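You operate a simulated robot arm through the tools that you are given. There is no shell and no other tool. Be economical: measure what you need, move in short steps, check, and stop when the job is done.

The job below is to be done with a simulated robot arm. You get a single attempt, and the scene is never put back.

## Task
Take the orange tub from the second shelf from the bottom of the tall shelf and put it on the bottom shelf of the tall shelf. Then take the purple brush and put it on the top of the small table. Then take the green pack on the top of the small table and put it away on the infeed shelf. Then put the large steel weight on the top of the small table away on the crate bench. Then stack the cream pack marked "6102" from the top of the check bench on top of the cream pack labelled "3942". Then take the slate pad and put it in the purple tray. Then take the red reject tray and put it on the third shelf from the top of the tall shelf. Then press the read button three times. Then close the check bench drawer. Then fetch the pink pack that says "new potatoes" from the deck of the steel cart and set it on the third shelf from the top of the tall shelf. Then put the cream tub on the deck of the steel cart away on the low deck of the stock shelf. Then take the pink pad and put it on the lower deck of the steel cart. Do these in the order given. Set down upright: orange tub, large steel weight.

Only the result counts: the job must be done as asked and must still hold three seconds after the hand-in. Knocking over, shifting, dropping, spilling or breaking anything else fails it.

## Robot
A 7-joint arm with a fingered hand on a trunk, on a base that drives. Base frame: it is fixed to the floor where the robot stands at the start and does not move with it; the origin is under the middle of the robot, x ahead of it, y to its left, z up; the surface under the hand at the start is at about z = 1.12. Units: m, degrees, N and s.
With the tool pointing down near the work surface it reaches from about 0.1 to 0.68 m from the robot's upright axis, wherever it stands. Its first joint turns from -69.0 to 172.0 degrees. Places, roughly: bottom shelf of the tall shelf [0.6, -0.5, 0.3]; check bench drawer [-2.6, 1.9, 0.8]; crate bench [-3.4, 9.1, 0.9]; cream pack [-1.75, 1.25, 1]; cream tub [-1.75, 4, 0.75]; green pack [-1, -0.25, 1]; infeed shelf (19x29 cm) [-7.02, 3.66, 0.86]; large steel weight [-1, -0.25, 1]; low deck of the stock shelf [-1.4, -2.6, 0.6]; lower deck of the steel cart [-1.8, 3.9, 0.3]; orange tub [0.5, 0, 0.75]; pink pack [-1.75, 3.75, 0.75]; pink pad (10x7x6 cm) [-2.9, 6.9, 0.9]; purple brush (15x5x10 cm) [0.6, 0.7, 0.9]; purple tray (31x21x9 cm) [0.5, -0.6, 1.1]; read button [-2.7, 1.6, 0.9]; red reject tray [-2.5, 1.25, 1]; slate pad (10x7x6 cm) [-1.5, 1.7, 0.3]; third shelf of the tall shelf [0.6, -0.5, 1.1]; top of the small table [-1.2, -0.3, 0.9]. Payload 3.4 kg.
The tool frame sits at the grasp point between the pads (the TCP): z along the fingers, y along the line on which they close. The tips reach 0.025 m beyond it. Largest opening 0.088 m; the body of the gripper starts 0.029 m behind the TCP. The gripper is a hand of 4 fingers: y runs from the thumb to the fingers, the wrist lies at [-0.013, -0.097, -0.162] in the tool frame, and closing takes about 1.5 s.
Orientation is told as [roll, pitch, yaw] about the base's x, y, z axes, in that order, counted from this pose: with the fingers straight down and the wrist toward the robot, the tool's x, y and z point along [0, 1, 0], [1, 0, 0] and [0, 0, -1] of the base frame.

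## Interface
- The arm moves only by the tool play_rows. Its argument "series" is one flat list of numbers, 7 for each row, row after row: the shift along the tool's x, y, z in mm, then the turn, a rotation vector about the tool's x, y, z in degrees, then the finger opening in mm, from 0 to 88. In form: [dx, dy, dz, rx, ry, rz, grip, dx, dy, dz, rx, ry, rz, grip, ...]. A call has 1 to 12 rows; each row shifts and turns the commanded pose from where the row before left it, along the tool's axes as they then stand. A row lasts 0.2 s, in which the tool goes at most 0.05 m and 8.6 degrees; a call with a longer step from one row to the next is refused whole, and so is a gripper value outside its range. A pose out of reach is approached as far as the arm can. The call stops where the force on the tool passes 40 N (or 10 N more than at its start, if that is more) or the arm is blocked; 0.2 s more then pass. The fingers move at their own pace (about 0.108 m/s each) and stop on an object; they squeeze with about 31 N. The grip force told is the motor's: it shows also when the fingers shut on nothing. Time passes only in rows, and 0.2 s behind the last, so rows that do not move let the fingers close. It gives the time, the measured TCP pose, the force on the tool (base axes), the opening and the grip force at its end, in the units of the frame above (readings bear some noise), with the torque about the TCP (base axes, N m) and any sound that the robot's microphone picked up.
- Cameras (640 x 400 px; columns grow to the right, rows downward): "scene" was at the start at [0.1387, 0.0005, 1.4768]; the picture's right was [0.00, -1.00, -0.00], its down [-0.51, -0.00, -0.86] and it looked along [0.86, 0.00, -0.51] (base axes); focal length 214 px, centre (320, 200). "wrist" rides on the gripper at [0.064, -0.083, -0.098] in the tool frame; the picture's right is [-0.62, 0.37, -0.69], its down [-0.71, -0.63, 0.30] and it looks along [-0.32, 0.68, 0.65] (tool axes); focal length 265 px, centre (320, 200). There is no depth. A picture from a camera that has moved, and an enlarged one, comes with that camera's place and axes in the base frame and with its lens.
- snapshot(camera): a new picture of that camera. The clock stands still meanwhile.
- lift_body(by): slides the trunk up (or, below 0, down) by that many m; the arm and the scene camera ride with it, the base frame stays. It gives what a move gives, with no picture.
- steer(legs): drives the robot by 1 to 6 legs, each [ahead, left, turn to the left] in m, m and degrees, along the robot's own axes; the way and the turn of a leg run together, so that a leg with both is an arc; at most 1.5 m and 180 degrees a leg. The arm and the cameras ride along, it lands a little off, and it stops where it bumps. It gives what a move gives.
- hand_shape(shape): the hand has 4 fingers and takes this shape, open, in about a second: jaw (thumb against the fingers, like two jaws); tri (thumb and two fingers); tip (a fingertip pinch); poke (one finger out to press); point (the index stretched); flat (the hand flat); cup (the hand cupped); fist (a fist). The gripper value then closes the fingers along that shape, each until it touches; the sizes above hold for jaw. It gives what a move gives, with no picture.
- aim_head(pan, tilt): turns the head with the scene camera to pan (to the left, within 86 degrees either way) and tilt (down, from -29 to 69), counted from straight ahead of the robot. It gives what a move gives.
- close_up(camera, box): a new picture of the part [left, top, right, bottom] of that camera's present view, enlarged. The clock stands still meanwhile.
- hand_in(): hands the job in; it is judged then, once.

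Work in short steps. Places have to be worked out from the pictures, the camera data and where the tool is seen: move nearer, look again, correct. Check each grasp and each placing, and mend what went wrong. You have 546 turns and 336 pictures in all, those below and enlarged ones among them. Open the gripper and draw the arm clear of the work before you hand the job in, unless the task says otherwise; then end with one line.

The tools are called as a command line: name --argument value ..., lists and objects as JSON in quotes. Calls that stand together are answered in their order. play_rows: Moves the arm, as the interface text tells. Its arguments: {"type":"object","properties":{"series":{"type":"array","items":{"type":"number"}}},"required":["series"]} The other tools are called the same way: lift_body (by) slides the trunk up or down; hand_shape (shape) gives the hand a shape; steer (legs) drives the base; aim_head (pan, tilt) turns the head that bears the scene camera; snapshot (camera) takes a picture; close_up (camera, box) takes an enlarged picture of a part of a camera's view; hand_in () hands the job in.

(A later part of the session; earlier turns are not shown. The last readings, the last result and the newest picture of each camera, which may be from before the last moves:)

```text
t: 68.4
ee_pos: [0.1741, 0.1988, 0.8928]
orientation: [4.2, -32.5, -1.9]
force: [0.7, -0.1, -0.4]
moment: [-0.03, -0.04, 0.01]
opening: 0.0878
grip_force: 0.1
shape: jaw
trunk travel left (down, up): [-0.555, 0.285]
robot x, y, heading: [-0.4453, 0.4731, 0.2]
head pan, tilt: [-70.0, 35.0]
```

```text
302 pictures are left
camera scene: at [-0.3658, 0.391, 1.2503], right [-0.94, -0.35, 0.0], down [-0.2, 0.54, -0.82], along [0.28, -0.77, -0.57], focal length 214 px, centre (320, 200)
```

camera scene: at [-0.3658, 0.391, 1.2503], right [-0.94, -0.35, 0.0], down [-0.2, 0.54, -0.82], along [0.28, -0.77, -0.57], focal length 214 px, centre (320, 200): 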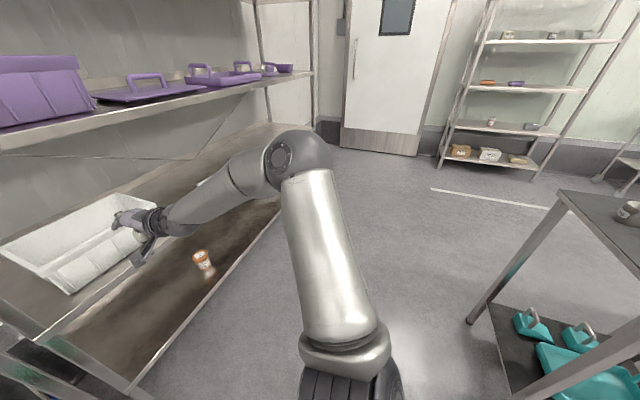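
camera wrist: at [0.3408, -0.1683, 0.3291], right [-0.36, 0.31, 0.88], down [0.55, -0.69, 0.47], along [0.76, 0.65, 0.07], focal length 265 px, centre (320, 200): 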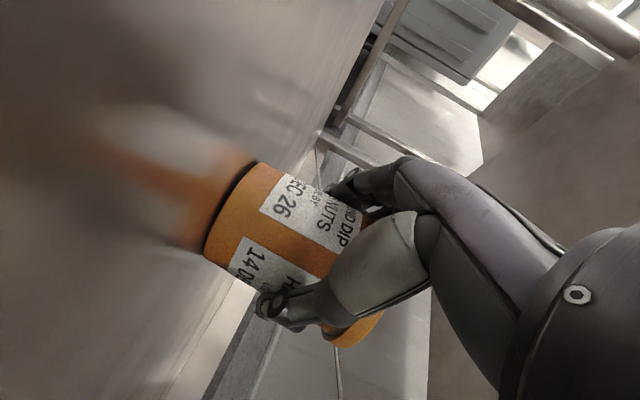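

Now it's clear: the elbow is out to the right. I back off and test how far the tool can extend straight ahead so that the forearm straightens.

steer --legs '[[-0.2, 0.3, 0]]'

play_rows --series '[0, 34, 21, 0, 0, 0, 88, 0, 34, 21, 0, 0, 0, 88, 0, 34, 21, 0, 0, 0, 88, 0, 34, 21, 0, 0, 0, 88, 0, 34, 21, 0, 0, 0, 88, 0, 34, 21, 0, 0, 0, 88, 0, 0, 0, 0, 0, 0, 88]'

snapshot --camera "scene"

```text
t: 70.7
ee_pos: [-0.0291, 0.4996, 0.8926]
orientation: [4.3, -32.5, -1.6]
force: [0.1, 0.0, 0.2]
moment: [0.0, -0.01, -0.01]
opening: 0.0875
grip_force: 0.0
shape: jaw
trunk travel left (down, up): [-0.555, 0.285]
robot x, y, heading: [-0.6449, 0.7685, 0.5]
head pan, tilt: [-70.0, 35.0]
```

```text
t: 72.3
ee_pos: [0.1488, 0.5002, 0.8939]
orientation: [4.4, -32.5, -1.6]
force: [-0.1, 0.3, -0.6]
moment: [-0.02, -0.04, 0.03]
opening: 0.0879
grip_force: 0.1
shape: jaw
out of reach, approached as far as the arm can: row 5, 6
trunk travel left (down, up): [-0.555, 0.285]
robot x, y, heading: [-0.6488, 0.7726, 0.8]
head pan, tilt: [-70.0, 35.0]
```

```text
301 pictures are left
camera scene: at [-0.5697, 0.6874, 1.2503], right [-0.94, -0.35, 0.0], down [-0.2, 0.54, -0.82], along [0.29, -0.77, -0.57], focal length 214 px, centre (320, 200)
```

scene: 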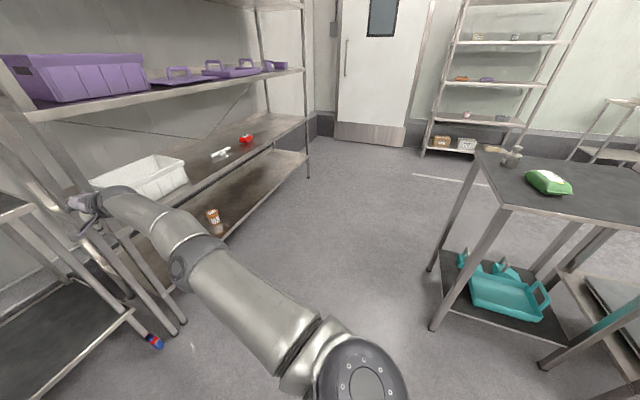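

The arm extends to 0.8 m ahead, almost straight. Raise to TCP≈1.065 and drive left/forward to line up with the handle, stopping short.

lift_body --by 0.17

steer --legs '[[0, 0.152, -0.5], [0.28, 0, 0]]'

aim_head --pan -15 --tilt 20

snapshot --camera "scene"

snapshot --camera "wrist"

```text
t: 74.2
ee_pos: [0.1489, 0.4997, 1.0645]
orientation: [4.3, -32.4, -1.8]
force: [0.0, -0.8, 0.2]
moment: [-0.02, -0.01, 0.03]
opening: 0.0878
grip_force: 0.1
shape: jaw
trunk travel left (down, up): [-0.725, 0.115]
robot x, y, heading: [-0.6437, 0.7697, 0.3]
head pan, tilt: [-70.0, 35.0]
```

```text
t: 77.2
ee_pos: [0.4259, 0.6463, 1.064]
orientation: [4.4, -32.5, -2.0]
force: [-0.7, 0.5, 0.1]
moment: [-0.01, 0.0, -0.02]
opening: 0.0879
grip_force: 0.0
shape: jaw
trunk travel left (down, up): [-0.725, 0.115]
robot x, y, heading: [-0.3679, 0.9193, 0.4]
head pan, tilt: [-70.0, 35.0]
```

```text
t: 78.4
ee_pos: [0.4264, 0.6476, 1.064]
orientation: [4.5, -32.5, -2.0]
force: [-0.6, -0.1, 0.6]
moment: [0.02, 0.01, -0.01]
opening: 0.0878
grip_force: 0.0
shape: jaw
trunk travel left (down, up): [-0.725, 0.115]
robot x, y, heading: [-0.3682, 0.9218, 0.2]
head pan, tilt: [-15.0, 20.0]
```

```text
300 pictures are left
camera scene: at [-0.2311, 0.8971, 1.4441], right [-0.26, -0.97, 0.0], down [-0.33, 0.09, -0.94], along [0.91, -0.24, -0.34], focal length 214 px, centre (320, 200)
```

scene: 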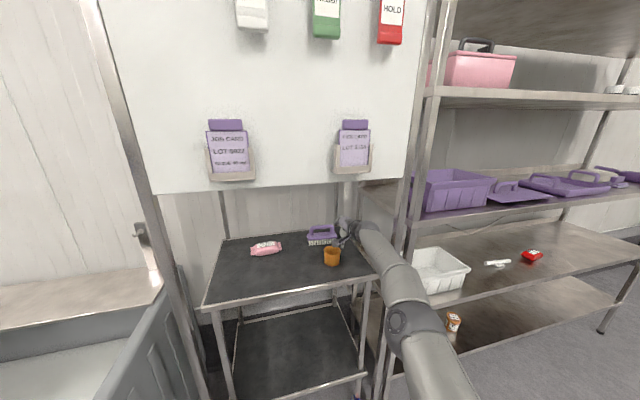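

```text
299 pictures are left
camera wrist: at [0.3022, 0.7067, 1.1065], right [-0.06, -0.67, 0.74], down [-0.36, -0.68, -0.64], along [0.93, -0.31, -0.2], focal length 265 px, centre (320, 200)
```

wrist: 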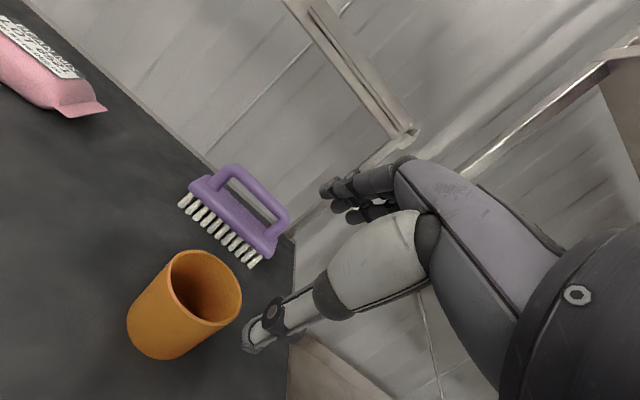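

Handle bar mid ≈(0.605, 0.665, 0.99). Drive forward 0.175 m with TCP at 1.064 (above the handle).

steer --legs '[[0.178, 0.012, 0]]'

snapshot --camera "wrist"

snapshot --camera "scene"

```text
t: 79.9
ee_pos: [0.6045, 0.6619, 1.0644]
orientation: [4.4, -32.4, -1.8]
force: [0.4, 0.2, 1.0]
moment: [0.0, 0.01, -0.01]
opening: 0.0879
grip_force: 0.0
shape: jaw
trunk travel left (down, up): [-0.725, 0.115]
robot x, y, heading: [-0.1945, 0.9349, 0.4]
head pan, tilt: [-15.0, 20.0]
```

```text
298 pictures are left
camera wrist: at [0.4809, 0.7217, 1.1062], right [-0.06, -0.67, 0.74], down [-0.36, -0.68, -0.64], along [0.93, -0.3, -0.2], focal length 265 px, centre (320, 200)
```

wrist: 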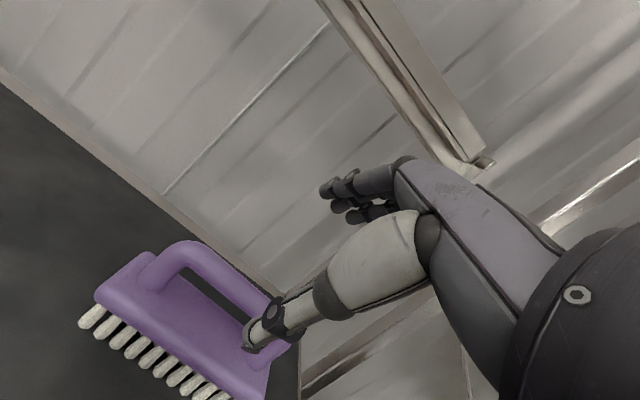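

```text
297 pictures are left
camera scene: at [-0.0526, 0.9107, 1.4441], right [-0.25, -0.97, 0.0], down [-0.33, 0.09, -0.94], along [0.91, -0.24, -0.34], focal length 214 px, centre (320, 200)
```

scene: 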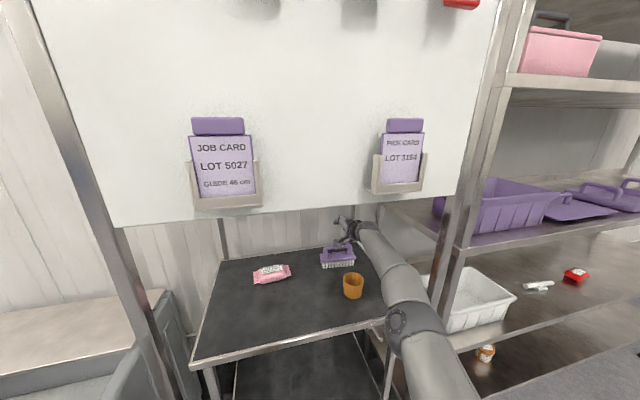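

Triangulating the two wrist views puts the bar at about (0.668, 0.665, 0.962). Drive 6 cm more, partially close to 60 mm, then lower the trunk partway.

steer --legs '[[0.062, 0.003, 0]]'

play_rows --series '[0, 0, 0, 0, 0, 0, 62, 0, 0, 0, 0, 0, 0, 62, 0, 0, 0, 0, 0, 0, 62]'

lift_body --by -0.055

snapshot --camera "wrist"

close_up --camera "scene" --box '[270, 190, 460, 320]'

```text
t: 80.9
ee_pos: [0.6668, 0.6654, 1.0621]
orientation: [4.4, -32.4, -1.8]
force: [0.2, -0.4, -0.1]
moment: [-0.04, 0.01, 0.01]
opening: 0.0879
grip_force: 0.1
shape: jaw
trunk travel left (down, up): [-0.725, 0.115]
robot x, y, heading: [-0.1376, 0.9356, 0.4]
head pan, tilt: [-15.0, 20.0]
```

```text
t: 81.7
ee_pos: [0.6654, 0.6656, 1.0638]
orientation: [4.5, -32.5, -1.9]
force: [0.0, 1.2, -0.1]
moment: [-0.01, 0.02, -0.01]
opening: 0.0625
grip_force: 0.1
shape: jaw
trunk travel left (down, up): [-0.725, 0.115]
robot x, y, heading: [-0.1292, 0.9387, 0.4]
head pan, tilt: [-15.0, 20.0]
```

```text
t: 82.6
ee_pos: [0.6658, 0.6653, 1.0102]
orientation: [4.4, -32.6, -1.9]
force: [0.1, 1.1, 0.0]
moment: [0.04, 0.03, 0.01]
opening: 0.062
grip_force: 0.1
shape: jaw
trunk travel left (down, up): [-0.67, 0.17]
robot x, y, heading: [-0.1322, 0.9379, 0.4]
head pan, tilt: [-15.0, 20.0]
```

```text
296 pictures are left
camera wrist: at [0.5412, 0.7255, 1.0517], right [-0.06, -0.67, 0.74], down [-0.36, -0.68, -0.64], along [0.93, -0.3, -0.2], focal length 265 px, centre (320, 200)
```

wrist: 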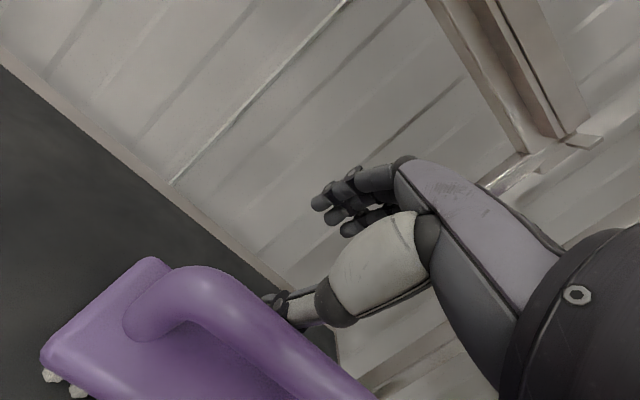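

```text
3.08 times, centred on (365, 255) of scene
camera zoom: at [0.0072, 0.9142, 1.3891], right [-0.25, -0.97, 0.0], down [-0.33, 0.09, -0.94], along [0.91, -0.24, -0.34], focal length 660 px, centre (182, 31)
```

zoom: 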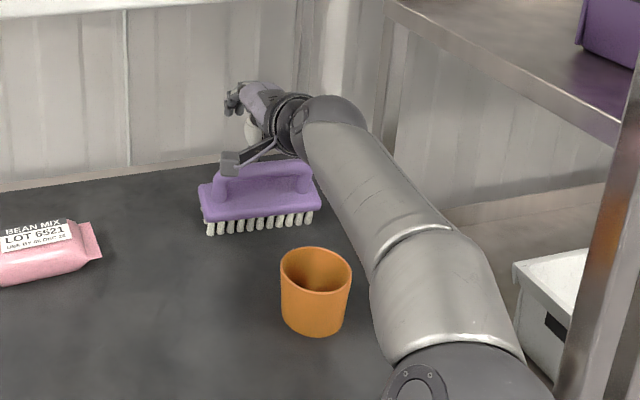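

The handle now hides the thumb, so the hand is beyond it; bar top is z≈0.995 and x≈0.615 after all. Raise, go back 5 cm, and recheck.

lift_body --by 0.055

steer --legs '[[-0.052, 0, 0]]'

lift_body --by -0.04

snapshot --camera "wrist"

close_up --camera "scene" --box '[270, 190, 460, 320]'

```text
t: 83.6
ee_pos: [0.6655, 0.6665, 1.0631]
orientation: [4.5, -32.5, -1.9]
force: [0.2, 0.2, 0.3]
moment: [0.0, 0.0, 0.0]
opening: 0.0618
grip_force: 0.0
shape: jaw
trunk travel left (down, up): [-0.725, 0.115]
robot x, y, heading: [-0.1287, 0.9365, 0.3]
head pan, tilt: [-15.0, 20.0]
```

```text
t: 84.5
ee_pos: [0.6128, 0.6645, 1.0644]
orientation: [4.4, -32.6, -1.8]
force: [-0.8, -0.7, 0.7]
moment: [0.02, 0.01, -0.02]
opening: 0.062
grip_force: 0.2
shape: jaw
trunk travel left (down, up): [-0.725, 0.115]
robot x, y, heading: [-0.1786, 0.9384, 0.3]
head pan, tilt: [-15.0, 20.0]
```

```text
t: 85.3
ee_pos: [0.6131, 0.6642, 1.0231]
orientation: [4.4, -32.5, -1.8]
force: [1.0, 1.1, 0.3]
moment: [-0.01, 0.01, -0.01]
opening: 0.0623
grip_force: 0.0
shape: jaw
trunk travel left (down, up): [-0.685, 0.155]
robot x, y, heading: [-0.1798, 0.944, 0.4]
head pan, tilt: [-15.0, 20.0]
```

```text
294 pictures are left
camera wrist: at [0.4898, 0.7242, 1.0666], right [-0.06, -0.67, 0.74], down [-0.36, -0.68, -0.64], along [0.93, -0.3, -0.2], focal length 265 px, centre (320, 200)
```

wrist: 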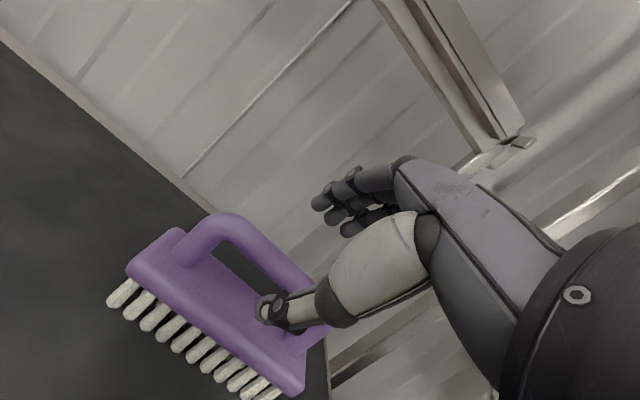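

```text
3.08 times, centred on (365, 255) of scene
camera zoom: at [-0.0438, 0.9137, 1.4041], right [-0.25, -0.97, 0.0], down [-0.33, 0.09, -0.94], along [0.91, -0.24, -0.34], focal length 660 px, centre (182, 31)
```

zoom: 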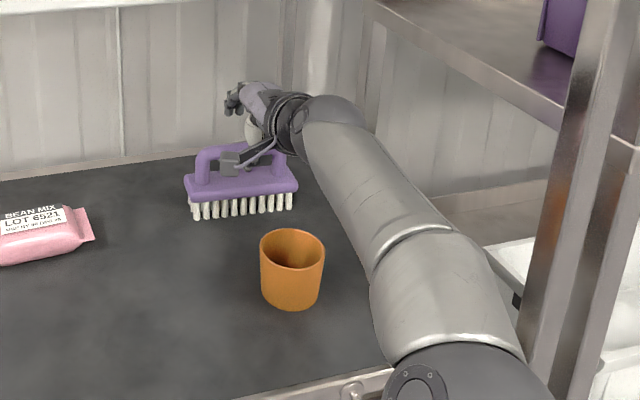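

I judge the bar at roughly x≈0.625, z≈0.988. Nudge forward 1 cm, lower 2.5 cm and recheck.

steer --legs '[[0.012, 0, 0]]'

lift_body --by -0.025

snapshot --camera "wrist"

```text
t: 86.1
ee_pos: [0.6262, 0.6641, 1.0246]
orientation: [4.4, -32.5, -1.9]
force: [0.3, 0.1, 0.8]
moment: [-0.01, -0.01, 0.0]
opening: 0.062
grip_force: 0.0
shape: jaw
trunk travel left (down, up): [-0.685, 0.155]
robot x, y, heading: [-0.1675, 0.9352, 0.5]
head pan, tilt: [-15.0, 20.0]
```

```text
t: 86.8
ee_pos: [0.6253, 0.6643, 1.0001]
orientation: [4.4, -32.5, -2.0]
force: [0.4, 0.7, -0.2]
moment: [-0.02, 0.03, 0.01]
opening: 0.0617
grip_force: 0.1
shape: jaw
trunk travel left (down, up): [-0.66, 0.18]
robot x, y, heading: [-0.1693, 0.9355, 0.0]
head pan, tilt: [-15.0, 20.0]
```

```text
292 pictures are left
camera wrist: at [0.5015, 0.7241, 1.0418], right [-0.06, -0.67, 0.74], down [-0.36, -0.68, -0.64], along [0.93, -0.3, -0.2], focal length 265 px, centre (320, 200)
```

wrist: 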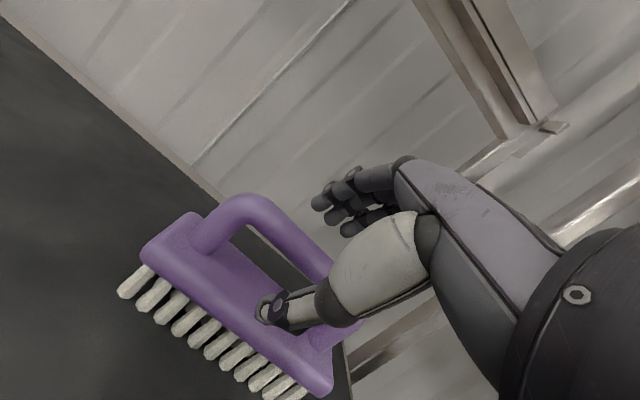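

The bar is now between thumb and fingers, about 1 cm below the TCP. Lower 12 mm and close.

lift_body --by -0.012

play_rows --series '[0, 0, 0, 0, 0, 0, 30, 0, 0, 0, 0, 0, 0, 5, 0, 0, 0, 0, 0, 0, 5, 0, 0, 0, 0, 0, 0, 5, 0, 0, 0, 0, 0, 0, 5, 0, 0, 0, 0, 0, 0, 5]'

snapshot --camera "wrist"

```text
t: 87.4
ee_pos: [0.6263, 0.6647, 0.9881]
orientation: [4.4, -32.5, -2.0]
force: [-0.9, 0.7, -0.5]
moment: [-0.01, -0.01, 0.0]
opening: 0.0619
grip_force: 0.0
shape: jaw
trunk travel left (down, up): [-0.648, 0.192]
robot x, y, heading: [-0.1701, 0.9366, 0.4]
head pan, tilt: [-15.0, 20.0]
```

```text
t: 88.8
ee_pos: [0.6259, 0.6644, 0.9881]
orientation: [4.5, -32.4, -2.0]
force: [0.8, 0.8, -0.3]
moment: [0.02, -0.02, 0.04]
opening: 0.0053
grip_force: 0.2
shape: jaw
trunk travel left (down, up): [-0.648, 0.192]
robot x, y, heading: [-0.1712, 0.9377, 0.1]
head pan, tilt: [-15.0, 20.0]
```

```text
291 pictures are left
camera wrist: at [0.5019, 0.724, 1.0296], right [-0.06, -0.67, 0.74], down [-0.36, -0.68, -0.64], along [0.93, -0.3, -0.2], focal length 265 px, centre (320, 200)
```

wrist: 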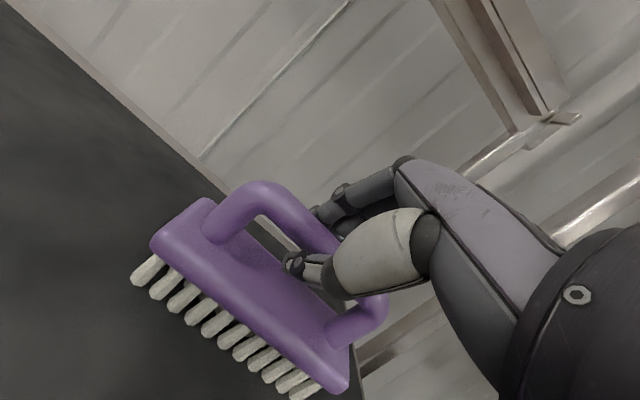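

Closed on nothing: the bar lies behind the fingers (farther ahead) by about 3 cm. Raise, open, advance 2.8 cm, lower again.

lift_body --by 0.05

play_rows --series '[0, 0, 0, 0, 0, 0, 62, 0, 0, 0, 0, 0, 0, 62, 0, 0, 0, 0, 0, 0, 62, 0, 0, 0, 0, 0, 0, 62]'

steer --legs '[[0.028, 0, 0]]'

lift_body --by -0.035

snapshot --camera "wrist"

close_up --camera "scene" --box '[290, 200, 390, 270]'

```text
t: 89.7
ee_pos: [0.6266, 0.6651, 1.0373]
orientation: [4.4, -32.5, -1.8]
force: [-0.2, -0.3, -1.0]
moment: [-0.03, 0.02, -0.02]
opening: 0.0052
grip_force: 0.1
shape: jaw
trunk travel left (down, up): [-0.698, 0.142]
robot x, y, heading: [-0.1708, 0.9388, 0.3]
head pan, tilt: [-15.0, 20.0]
```

```text
t: 90.7
ee_pos: [0.6254, 0.6652, 1.0381]
orientation: [4.4, -32.6, -1.9]
force: [0.2, -0.3, 0.5]
moment: [0.01, 0.0, -0.01]
opening: 0.0619
grip_force: 0.0
shape: jaw
trunk travel left (down, up): [-0.698, 0.142]
robot x, y, heading: [-0.172, 0.9382, 0.3]
head pan, tilt: [-15.0, 20.0]
```

```text
t: 91.5
ee_pos: [0.6537, 0.6641, 1.0366]
orientation: [4.4, -32.5, -2.0]
force: [1.1, 0.8, -1.4]
moment: [-0.01, 0.0, -0.02]
opening: 0.0619
grip_force: 0.0
shape: jaw
trunk travel left (down, up): [-0.698, 0.142]
robot x, y, heading: [-0.1432, 0.9397, 0.3]
head pan, tilt: [-15.0, 20.0]
```

```text
t: 92.3
ee_pos: [0.6522, 0.6652, 1.0027]
orientation: [4.4, -32.4, -2.0]
force: [0.4, -1.1, -1.0]
moment: [-0.02, -0.02, 0.01]
opening: 0.0616
grip_force: 0.0
shape: jaw
trunk travel left (down, up): [-0.663, 0.177]
robot x, y, heading: [-0.1476, 0.935, 0.3]
head pan, tilt: [-15.0, 20.0]
```

```text
290 pictures are left
camera wrist: at [0.5288, 0.7241, 1.0449], right [-0.06, -0.67, 0.74], down [-0.36, -0.68, -0.64], along [0.93, -0.31, -0.2], focal length 265 px, centre (320, 200)
```

wrist: 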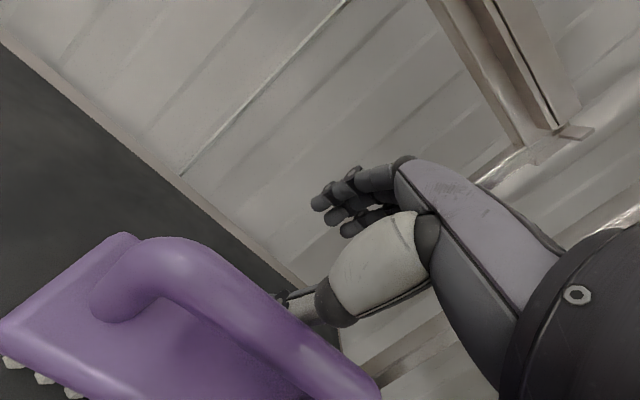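

```text
5.71 times, centred on (340, 235) of scene
camera zoom: at [-0.0049, 0.9139, 1.3822], right [-0.25, -0.97, 0.0], down [-0.33, 0.09, -0.94], along [0.91, -0.24, -0.34], focal length 1226 px, centre (206, 0)
```

zoom: 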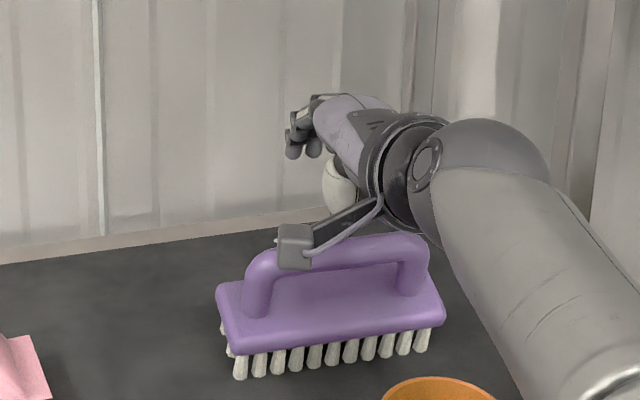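

Careful triangulation with two scene views gives the bar at about (0.637, 0.66, 0.966), lower than I took; the fingers closed just above it. I'll start back along the finger line and come in along tool z, with a 50 mm opening.

lift_body --by 0.035

steer --legs '[[-0.052, 0, 0]]'

play_rows --series '[0, 0, 0, 0, 0, 0, 50, 0, 0, 20, 0, 0, 0, 50, 0, 0, 18, 0, 0, 0, 50, 0, 0, 0, 0, 0, 0, 50]'

snapshot --camera "wrist"

close_up --camera "scene" --box '[290, 200, 390, 270]'

```text
t: 93.1
ee_pos: [0.6542, 0.6637, 1.0375]
orientation: [4.4, -32.5, -2.0]
force: [0.6, -0.4, 0.8]
moment: [0.01, -0.01, -0.01]
opening: 0.0617
grip_force: 0.1
shape: jaw
trunk travel left (down, up): [-0.698, 0.142]
robot x, y, heading: [-0.1415, 0.9369, 0.4]
head pan, tilt: [-15.0, 20.0]
```

```text
t: 94.1
ee_pos: [0.6009, 0.6639, 1.0382]
orientation: [4.4, -32.5, -1.9]
force: [-0.7, 0.2, 0.1]
moment: [0.0, 0.03, 0.01]
opening: 0.0619
grip_force: 0.0
shape: jaw
trunk travel left (down, up): [-0.698, 0.142]
robot x, y, heading: [-0.1956, 0.9346, 0.3]
head pan, tilt: [-15.0, 20.0]
```

```text
t: 95.1
ee_pos: [0.6026, 0.6663, 1.0158]
orientation: [4.3, -32.4, -2.0]
force: [0.0, -0.5, -0.2]
moment: [-0.02, 0.01, -0.01]
opening: 0.0506
grip_force: 0.0
shape: jaw
out of reach, approached as far as the arm can: row 2, 3
trunk travel left (down, up): [-0.698, 0.142]
robot x, y, heading: [-0.1961, 0.934, 0.4]
head pan, tilt: [-15.0, 20.0]
```

```text
288 pictures are left
camera wrist: at [0.4795, 0.7255, 1.0587], right [-0.06, -0.67, 0.74], down [-0.36, -0.68, -0.64], along [0.93, -0.3, -0.2], focal length 265 px, centre (320, 200)
```

wrist: 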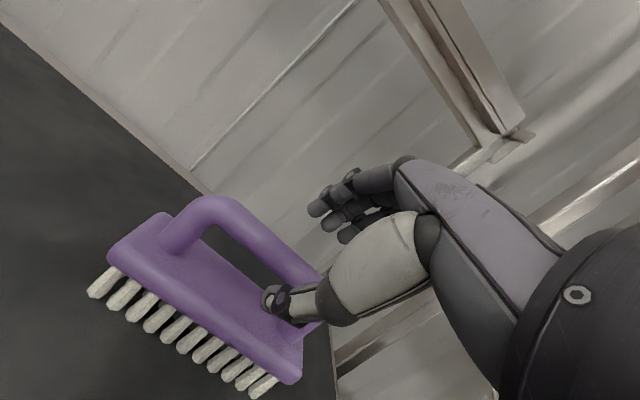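

```text
5.71 times, centred on (340, 235) of scene
camera zoom: at [-0.0559, 0.9135, 1.4172], right [-0.25, -0.97, 0.0], down [-0.33, 0.09, -0.94], along [0.91, -0.24, -0.34], focal length 1226 px, centre (206, 0)
```

zoom: 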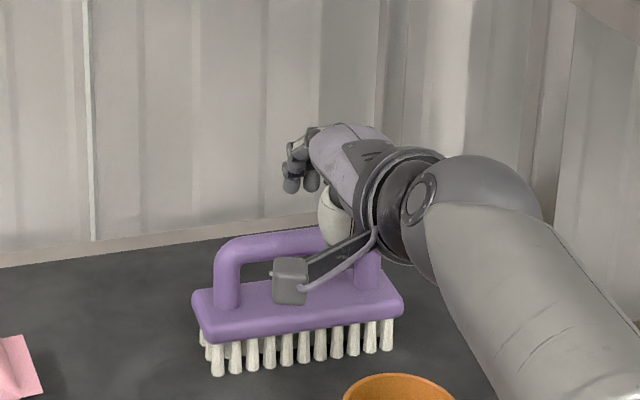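

The arm itself is at its reach limit, so I go along the finger line by alternating base and trunk steps.

lift_body --by -0.017

steer --legs '[[0.012, 0, 0]]'

lift_body --by -0.014

steer --legs '[[0.01, 0, 0]]'

snapshot --camera "wrist"

```text
t: 95.7
ee_pos: [0.6026, 0.6661, 0.9986]
orientation: [4.4, -32.4, -1.9]
force: [0.1, 0.2, 0.1]
moment: [-0.01, -0.01, -0.03]
opening: 0.0504
grip_force: 0.0
shape: jaw
trunk travel left (down, up): [-0.681, 0.159]
robot x, y, heading: [-0.194, 0.9373, 0.4]
head pan, tilt: [-15.0, 20.0]
```

```text
t: 96.5
ee_pos: [0.6159, 0.6666, 0.9998]
orientation: [4.4, -32.5, -2.0]
force: [0.1, 0.5, -0.1]
moment: [0.01, -0.01, -0.01]
opening: 0.0504
grip_force: 0.0
shape: jaw
trunk travel left (down, up): [-0.681, 0.159]
robot x, y, heading: [-0.1812, 0.9363, -0.1]
head pan, tilt: [-15.0, 20.0]
```

```text
t: 97.1
ee_pos: [0.615, 0.6651, 0.9862]
orientation: [4.4, -32.5, -1.8]
force: [-0.6, 0.0, -0.5]
moment: [-0.03, -0.04, -0.01]
opening: 0.0503
grip_force: 0.1
shape: jaw
trunk travel left (down, up): [-0.667, 0.173]
robot x, y, heading: [-0.1801, 0.9382, 0.2]
head pan, tilt: [-15.0, 20.0]
```

```text
t: 97.8
ee_pos: [0.6252, 0.6666, 0.9861]
orientation: [4.5, -32.6, -2.0]
force: [0.9, -0.7, 0.4]
moment: [-0.01, 0.0, -0.01]
opening: 0.0503
grip_force: 0.0
shape: jaw
trunk travel left (down, up): [-0.667, 0.173]
robot x, y, heading: [-0.1746, 0.937, 0.4]
head pan, tilt: [-15.0, 20.0]
```

```text
286 pictures are left
camera wrist: at [0.5018, 0.7256, 1.0277], right [-0.06, -0.67, 0.74], down [-0.36, -0.68, -0.64], along [0.93, -0.3, -0.2], focal length 265 px, centre (320, 200)
```

wrist: 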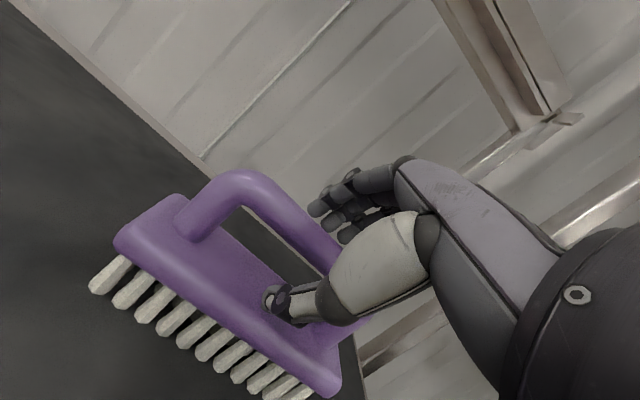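

The bar's projection passes right through the TCP now and its apparent size matches the TCP's depth. Close here and check.

play_rows --series '[0, 0, 0, 0, 0, 0, 30, 0, 0, 0, 0, 0, 0, 5, 0, 0, 0, 0, 0, 0, 5, 0, 0, 0, 0, 0, 0, 5, 0, 0, 0, 0, 0, 0, 5]'

snapshot --camera "wrist"

```text
t: 99.0
ee_pos: [0.6256, 0.6645, 0.9855]
orientation: [4.4, -32.6, -1.9]
force: [0.6, 0.8, -1.1]
moment: [-0.01, -0.03, -0.01]
opening: 0.0053
grip_force: 0.0
shape: jaw
trunk travel left (down, up): [-0.667, 0.173]
robot x, y, heading: [-0.1697, 0.9372, 0.2]
head pan, tilt: [-15.0, 20.0]
```

```text
285 pictures are left
camera wrist: at [0.5017, 0.7255, 1.0277], right [-0.06, -0.67, 0.74], down [-0.36, -0.68, -0.64], along [0.93, -0.3, -0.2], focal length 265 px, centre (320, 200)
```

wrist: 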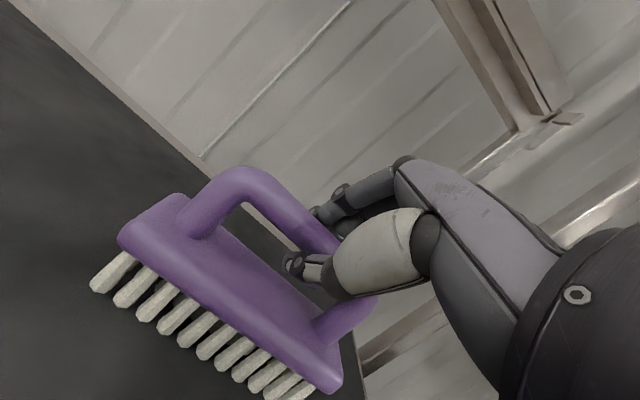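

Closed on nothing again. Enlarge to judge the depth order.

close_up --camera "wrist" --box '[220, 150, 440, 320]'

close_up --camera "scene" --box '[290, 200, 390, 270]'

```text
2.35 times, centred on (330, 235) of wrist
camera zoom: at [0.5017, 0.7255, 1.0277], right [-0.06, -0.67, 0.74], down [-0.36, -0.68, -0.64], along [0.93, -0.3, -0.2], focal length 624 px, centre (296, 118)
```

zoom: 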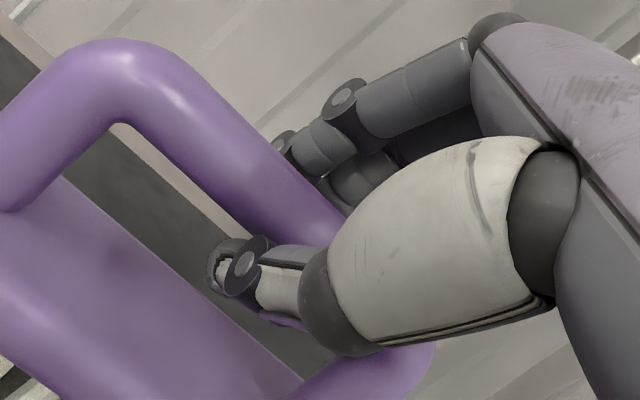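

```text
5.71 times, centred on (340, 235) of scene
camera zoom: at [-0.0336, 0.9135, 1.3862], right [-0.25, -0.97, 0.0], down [-0.33, 0.09, -0.94], along [0.91, -0.24, -0.34], focal length 1226 px, centre (206, 0)
```

zoom: 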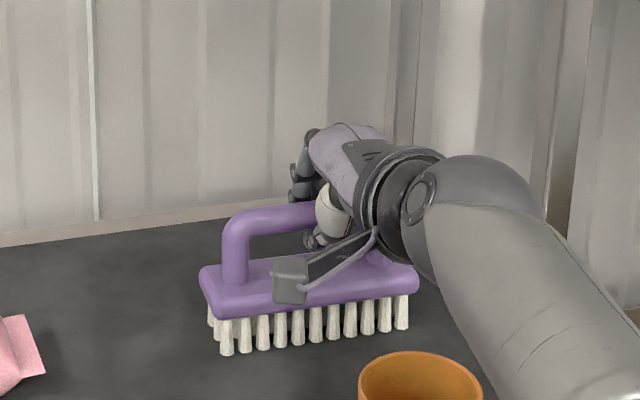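

Now it's clear: fingers behind and thumb in front — the bar is encircled but above the pinch point. Open, back off ~2 cm along the fingers, and close again.

play_rows --series '[0, 0, 0, 0, 0, 0, 50, 0, 0, 0, 0, 0, 0, 50, 0, 0, 0, 0, 0, 0, 50]'

lift_body --by 0.017

steer --legs '[[-0.009, 0.004, 0]]'

play_rows --series '[0, 0, 0, 0, 0, 0, 30, 0, 0, 0, 0, 0, 0, 5, 0, 0, 0, 0, 0, 0, 5, 0, 0, 0, 0, 0, 0, 5, 0, 0, 0, 0, 0, 0, 5]'

close_up --camera "wrist" --box '[220, 150, 440, 320]'

```text
t: 99.8
ee_pos: [0.6254, 0.6667, 0.9865]
orientation: [4.4, -32.4, -1.8]
force: [0.7, -0.4, -0.2]
moment: [0.01, -0.01, 0.04]
opening: 0.0497
grip_force: 0.1
shape: jaw
trunk travel left (down, up): [-0.667, 0.173]
robot x, y, heading: [-0.1727, 0.9374, 0.4]
head pan, tilt: [-15.0, 20.0]
```

```text
t: 100.5
ee_pos: [0.6248, 0.6649, 1.0031]
orientation: [4.4, -32.5, -1.9]
force: [0.6, -0.2, -1.1]
moment: [0.04, -0.02, 0.02]
opening: 0.0494
grip_force: 0.1
shape: jaw
trunk travel left (down, up): [-0.684, 0.156]
robot x, y, heading: [-0.1711, 0.9354, 0.2]
head pan, tilt: [-15.0, 20.0]
```

```text
t: 101.2
ee_pos: [0.6178, 0.6693, 1.0033]
orientation: [4.5, -32.5, -1.9]
force: [0.6, 0.7, 0.3]
moment: [-0.03, 0.01, 0.0]
opening: 0.0495
grip_force: 0.1
shape: jaw
trunk travel left (down, up): [-0.684, 0.156]
robot x, y, heading: [-0.1772, 0.9389, 0.3]
head pan, tilt: [-15.0, 20.0]
```

```text
t: 102.4
ee_pos: [0.6169, 0.6703, 1.0022]
orientation: [4.4, -32.5, -1.9]
force: [1.3, 0.9, -0.1]
moment: [-0.05, -0.07, 0.03]
opening: 0.0091
grip_force: 30.9
shape: jaw
trunk travel left (down, up): [-0.684, 0.156]
robot x, y, heading: [-0.1842, 0.9414, 0.2]
head pan, tilt: [-15.0, 20.0]
```

```text
2.35 times, centred on (330, 235) of wrist
camera zoom: at [0.4927, 0.7298, 1.0447], right [-0.06, -0.67, 0.74], down [-0.36, -0.68, -0.64], along [0.93, -0.3, -0.2], focal length 624 px, centre (296, 118)
```

zoom: 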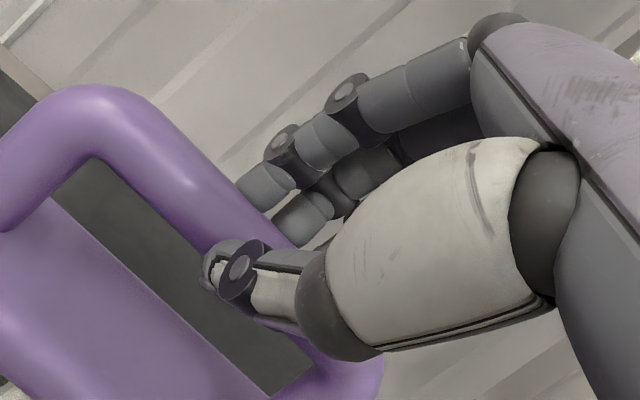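

Gripped but shallow (9 mm). Go 8 mm deeper along the fingers and re-close.

play_rows --series '[0, 0, 0, 0, 0, 0, 50, 0, 0, 0, 0, 0, 0, 50, 0, 0, 0, 0, 0, 0, 50]'

lift_body --by -0.008

steer --legs '[[0.006, 0.004, 0]]'

play_rows --series '[0, 0, 0, 0, 0, 0, 30, 0, 0, 0, 0, 0, 0, 5, 0, 0, 0, 0, 0, 0, 5, 0, 0, 0, 0, 0, 0, 5, 0, 0, 0, 0, 0, 0, 5]'

close_up --camera "wrist" --box '[220, 150, 440, 320]'

```text
t: 103.2
ee_pos: [0.6162, 0.6696, 1.0029]
orientation: [4.4, -32.5, -1.9]
force: [-0.2, 0.0, -0.3]
moment: [0.01, -0.01, 0.02]
opening: 0.0494
grip_force: 0.0
shape: jaw
trunk travel left (down, up): [-0.684, 0.156]
robot x, y, heading: [-0.1787, 0.9415, 0.3]
head pan, tilt: [-15.0, 20.0]
```

```text
t: 103.8
ee_pos: [0.6166, 0.6704, 0.9946]
orientation: [4.4, -32.5, -1.9]
force: [-0.3, 0.8, -0.6]
moment: [0.02, 0.01, 0.01]
opening: 0.0494
grip_force: 0.0
shape: jaw
trunk travel left (down, up): [-0.676, 0.164]
robot x, y, heading: [-0.1847, 0.9404, 0.1]
head pan, tilt: [-15.0, 20.0]
```

```text
t: 104.5
ee_pos: [0.6221, 0.6742, 0.9953]
orientation: [4.4, -32.5, -2.0]
force: [-0.5, -0.2, -0.8]
moment: [-0.05, 0.0, -0.01]
opening: 0.0493
grip_force: 0.2
shape: jaw
trunk travel left (down, up): [-0.676, 0.164]
robot x, y, heading: [-0.179, 0.942, 0.2]
head pan, tilt: [-15.0, 20.0]
```

```text
t: 105.7
ee_pos: [0.623, 0.6739, 0.9946]
orientation: [4.4, -32.4, -1.8]
force: [0.3, -0.1, -0.7]
moment: [0.01, 0.01, -0.02]
opening: 0.0076
grip_force: 31.0
shape: jaw
trunk travel left (down, up): [-0.676, 0.164]
robot x, y, heading: [-0.1773, 0.9422, 0.3]
head pan, tilt: [-15.0, 20.0]
```

```text
2.35 times, centred on (330, 235) of wrist
camera zoom: at [0.4989, 0.7336, 1.0365], right [-0.06, -0.67, 0.74], down [-0.36, -0.68, -0.64], along [0.93, -0.3, -0.2], focal length 624 px, centre (296, 118)
```

zoom: 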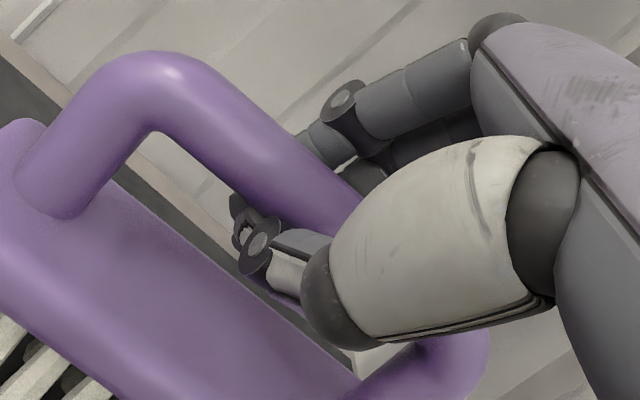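

Now the bar is clamped within the fingers (31 N) and encircled. Lift 6 cm and look.

lift_body --by 0.06

snapshot --camera "wrist"

snapshot --camera "scene"

```text
t: 106.7
ee_pos: [0.6239, 0.6735, 1.0537]
orientation: [4.4, -32.5, -1.9]
force: [0.1, -0.4, -1.1]
moment: [0.01, 0.01, -0.02]
opening: 0.0074
grip_force: 30.6
shape: jaw
trunk travel left (down, up): [-0.736, 0.104]
robot x, y, heading: [-0.1758, 0.9423, 0.2]
head pan, tilt: [-15.0, 20.0]
```

```text
280 pictures are left
camera wrist: at [0.4991, 0.7335, 1.0963], right [-0.06, -0.67, 0.74], down [-0.36, -0.68, -0.64], along [0.93, -0.3, -0.2], focal length 265 px, centre (320, 200)
```

wrist: 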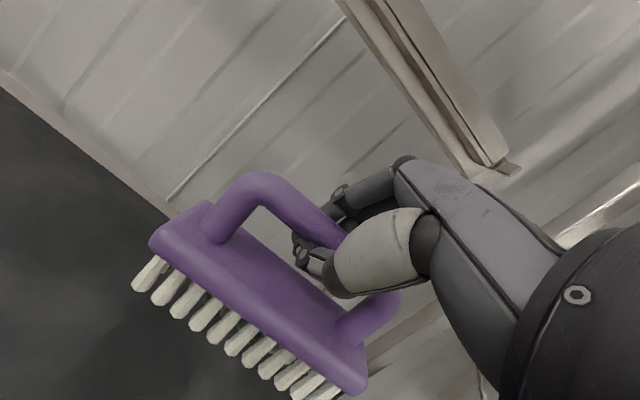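

```text
279 pictures are left
camera scene: at [-0.036, 0.9214, 1.4551], right [-0.25, -0.97, 0.0], down [-0.33, 0.09, -0.94], along [0.91, -0.24, -0.34], focal length 214 px, centre (320, 200)
```

scene: 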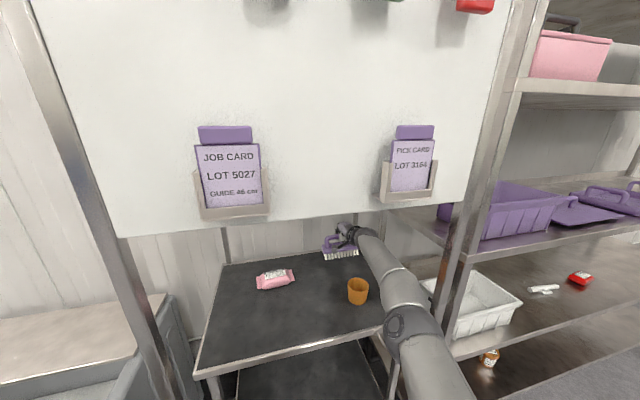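

Brush lifted. Lift another 5 cm so it clears the cup, and check clearance under the board.

lift_body --by 0.048

close_up --camera "scene" --box '[270, 180, 470, 320]'

snapshot --camera "wrist"

```text
t: 107.6
ee_pos: [0.6241, 0.6737, 1.1019]
orientation: [4.3, -32.5, -1.9]
force: [-0.6, -0.2, -1.2]
moment: [0.0, 0.01, 0.0]
opening: 0.0078
grip_force: 30.6
shape: jaw
trunk travel left (down, up): [-0.784, 0.056]
robot x, y, heading: [-0.1777, 0.9454, 0.5]
head pan, tilt: [-15.0, 20.0]
```

```text
2.86 times, centred on (370, 250) of scene
camera zoom: at [-0.036, 0.9214, 1.5031], right [-0.25, -0.97, 0.0], down [-0.33, 0.09, -0.94], along [0.91, -0.24, -0.34], focal length 613 px, centre (177, 57)
```

zoom: 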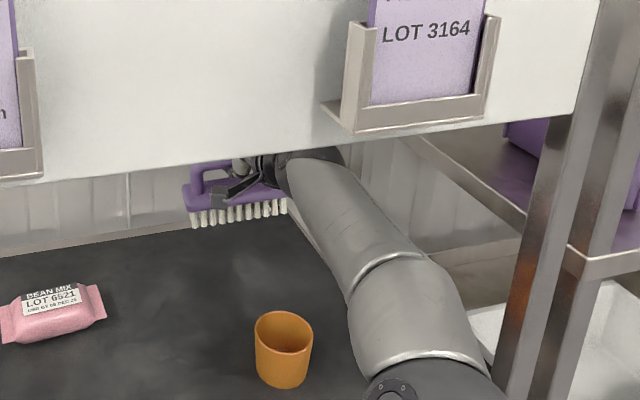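

```text
277 pictures are left
camera wrist: at [0.4991, 0.7335, 1.1444], right [-0.06, -0.67, 0.74], down [-0.36, -0.68, -0.64], along [0.93, -0.3, -0.2], focal length 265 px, centre (320, 200)
```

wrist: 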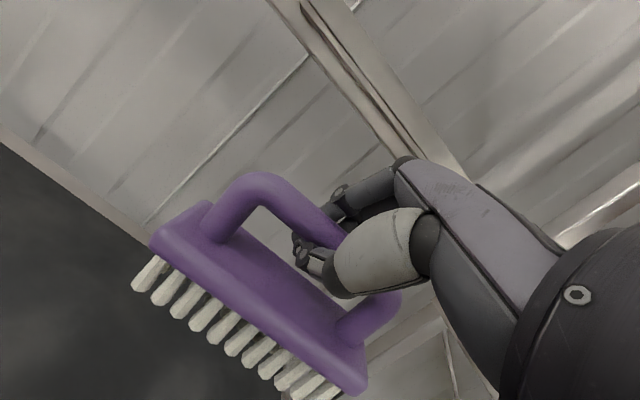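

Clearances look adequate (~3 cm above, ~2.5 cm over the cup). Back straight out.

steer --legs '[[-0.2, 0, 0]]'

snapshot --camera "scene"

```text
t: 109.2
ee_pos: [0.4261, 0.6765, 1.1018]
orientation: [4.4, -32.5, -1.7]
force: [-0.2, 0.4, -1.0]
moment: [0.01, -0.03, -0.03]
opening: 0.0076
grip_force: 31.1
shape: jaw
trunk travel left (down, up): [-0.784, 0.056]
robot x, y, heading: [-0.3706, 0.9429, 0.6]
head pan, tilt: [-15.0, 20.0]
```

```text
276 pictures are left
camera scene: at [-0.2343, 0.9205, 1.5031], right [-0.25, -0.97, 0.0], down [-0.33, 0.09, -0.94], along [0.91, -0.23, -0.34], focal length 214 px, centre (320, 200)
```

scene: 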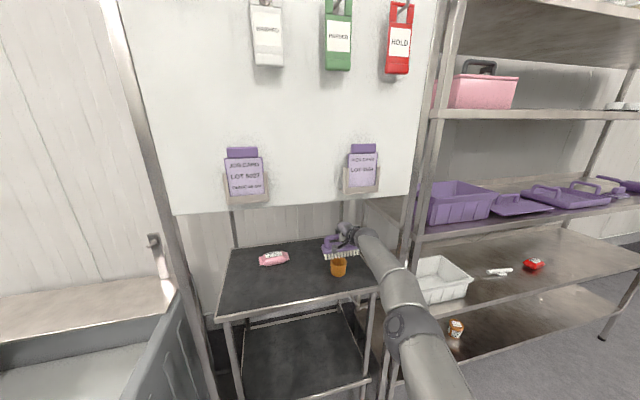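

Cup still in place. Back further and turn to see the small table.

steer --legs '[[-0.3, 0, 0]]'

aim_head --pan -85 --tilt 25

snapshot --camera "scene"

```text
t: 111.2
ee_pos: [0.1364, 0.6735, 1.1019]
orientation: [4.4, -32.5, -1.6]
force: [0.0, 0.3, -1.1]
moment: [-0.02, 0.01, 0.01]
opening: 0.0073
grip_force: 31.0
shape: jaw
trunk travel left (down, up): [-0.784, 0.056]
robot x, y, heading: [-0.6629, 0.939, 0.7]
head pan, tilt: [-15.0, 20.0]
```

```text
t: 112.6
ee_pos: [0.1365, 0.6742, 1.1014]
orientation: [4.4, -32.5, -1.6]
force: [0.1, 0.1, -0.8]
moment: [0.03, 0.01, 0.01]
opening: 0.0073
grip_force: 31.0
shape: jaw
trunk travel left (down, up): [-0.784, 0.056]
robot x, y, heading: [-0.6624, 0.9385, 0.8]
head pan, tilt: [-85.0, 25.0]
```

```text
275 pictures are left
camera scene: at [-0.6051, 0.8491, 1.495], right [-1.0, -0.1, 0.0], down [-0.04, 0.42, -0.91], along [0.09, -0.9, -0.42], focal length 214 px, centre (320, 200)
```

scene: 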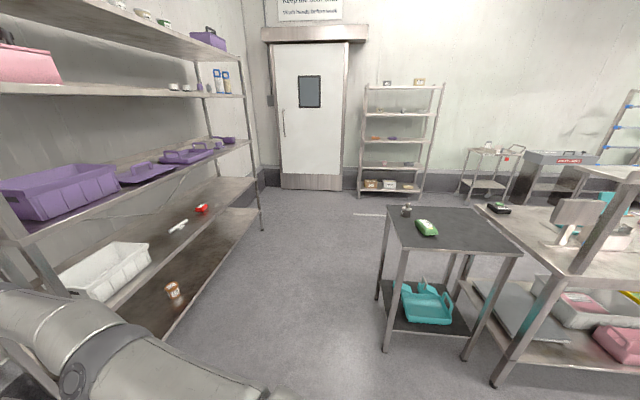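

The small table spans about x −1.42…−0.9, y −0.4…0.03; the weight and green pack are on its left part as seen here. I turn to face it (−y) and sidestep so that the brush goes over its free right part.

steer --legs '[[0, 0, -90.8], [0, -0.33, 0]]'

aim_head --pan 0 --tilt 35

snapshot --camera "scene"

```text
t: 118.6
ee_pos: [-1.2712, 0.149, 1.1025]
orientation: [4.4, -32.5, -92.6]
force: [0.4, -0.7, -1.1]
moment: [-0.01, 0.01, -0.01]
opening: 0.0073
grip_force: 30.8
shape: jaw
trunk travel left (down, up): [-0.784, 0.056]
robot x, y, heading: [-0.983, 0.9441, -90.3]
head pan, tilt: [-85.0, 25.0]
```

```text
t: 120.2
ee_pos: [-1.2716, 0.1493, 1.1016]
orientation: [4.3, -32.5, -92.7]
force: [0.0, 0.4, -0.8]
moment: [-0.01, 0.01, -0.01]
opening: 0.0076
grip_force: 30.9
shape: jaw
trunk travel left (down, up): [-0.784, 0.056]
robot x, y, heading: [-0.9905, 0.9456, -90.4]
head pan, tilt: [0.0, 35.0]
```

```text
274 pictures are left
camera scene: at [-0.9926, 0.8049, 1.4793], right [-1.0, 0.01, 0.0], down [0.01, 0.57, -0.82], along [-0.01, -0.82, -0.57], focal length 214 px, centre (320, 200)
```

scene: 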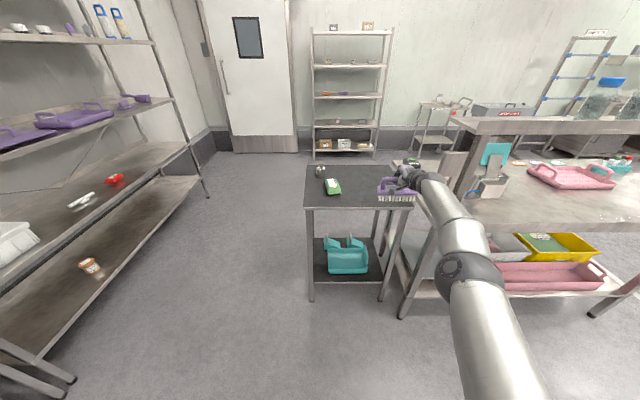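

Table top is at z≈0.83, x −1.46…−0.92, y −0.53…−0.05. Advance 0.4 m so the brush is over its free right half.

steer --legs '[[0.4, -0.04, 0.4]]'

snapshot --camera "scene"

snapshot --camera "wrist"

```text
t: 122.7
ee_pos: [-1.3043, -0.256, 1.1021]
orientation: [4.4, -32.5, -92.2]
force: [-0.2, 0.1, -0.4]
moment: [0.01, -0.01, 0.0]
opening: 0.0075
grip_force: 31.4
shape: jaw
trunk travel left (down, up): [-0.784, 0.056]
robot x, y, heading: [-1.0274, 0.5407, -89.9]
head pan, tilt: [0.0, 35.0]
```

```text
273 pictures are left
camera scene: at [-1.0323, 0.4038, 1.4792], right [-1.0, 0.0, 0.0], down [0.0, 0.57, -0.82], along [0.0, -0.82, -0.57], focal length 214 px, centre (320, 200)
```

scene: 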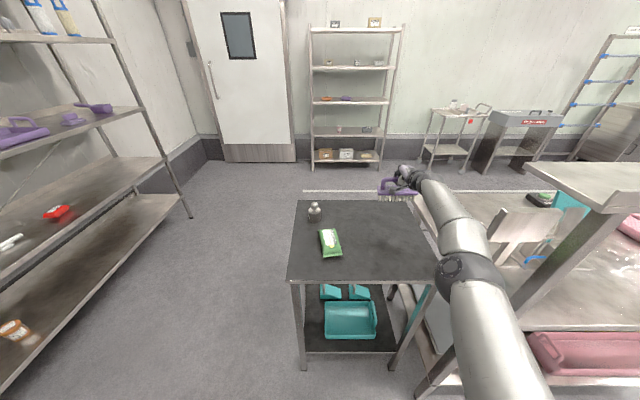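

```text
272 pictures are left
camera wrist: at [-1.244, -0.1331, 1.1442], right [-0.67, 0.06, 0.74], down [-0.68, 0.37, -0.64], along [-0.31, -0.93, -0.2], focal length 265 px, centre (320, 200)
```

wrist: 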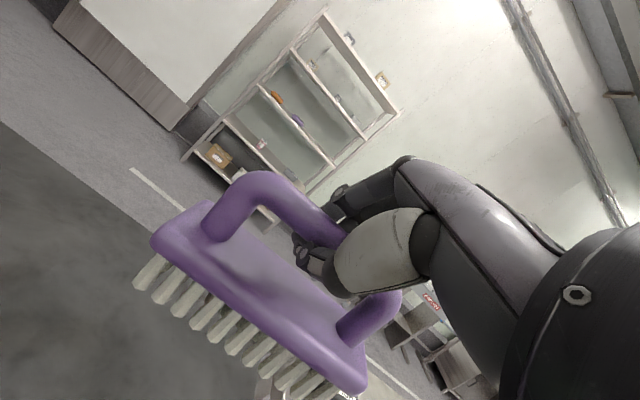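

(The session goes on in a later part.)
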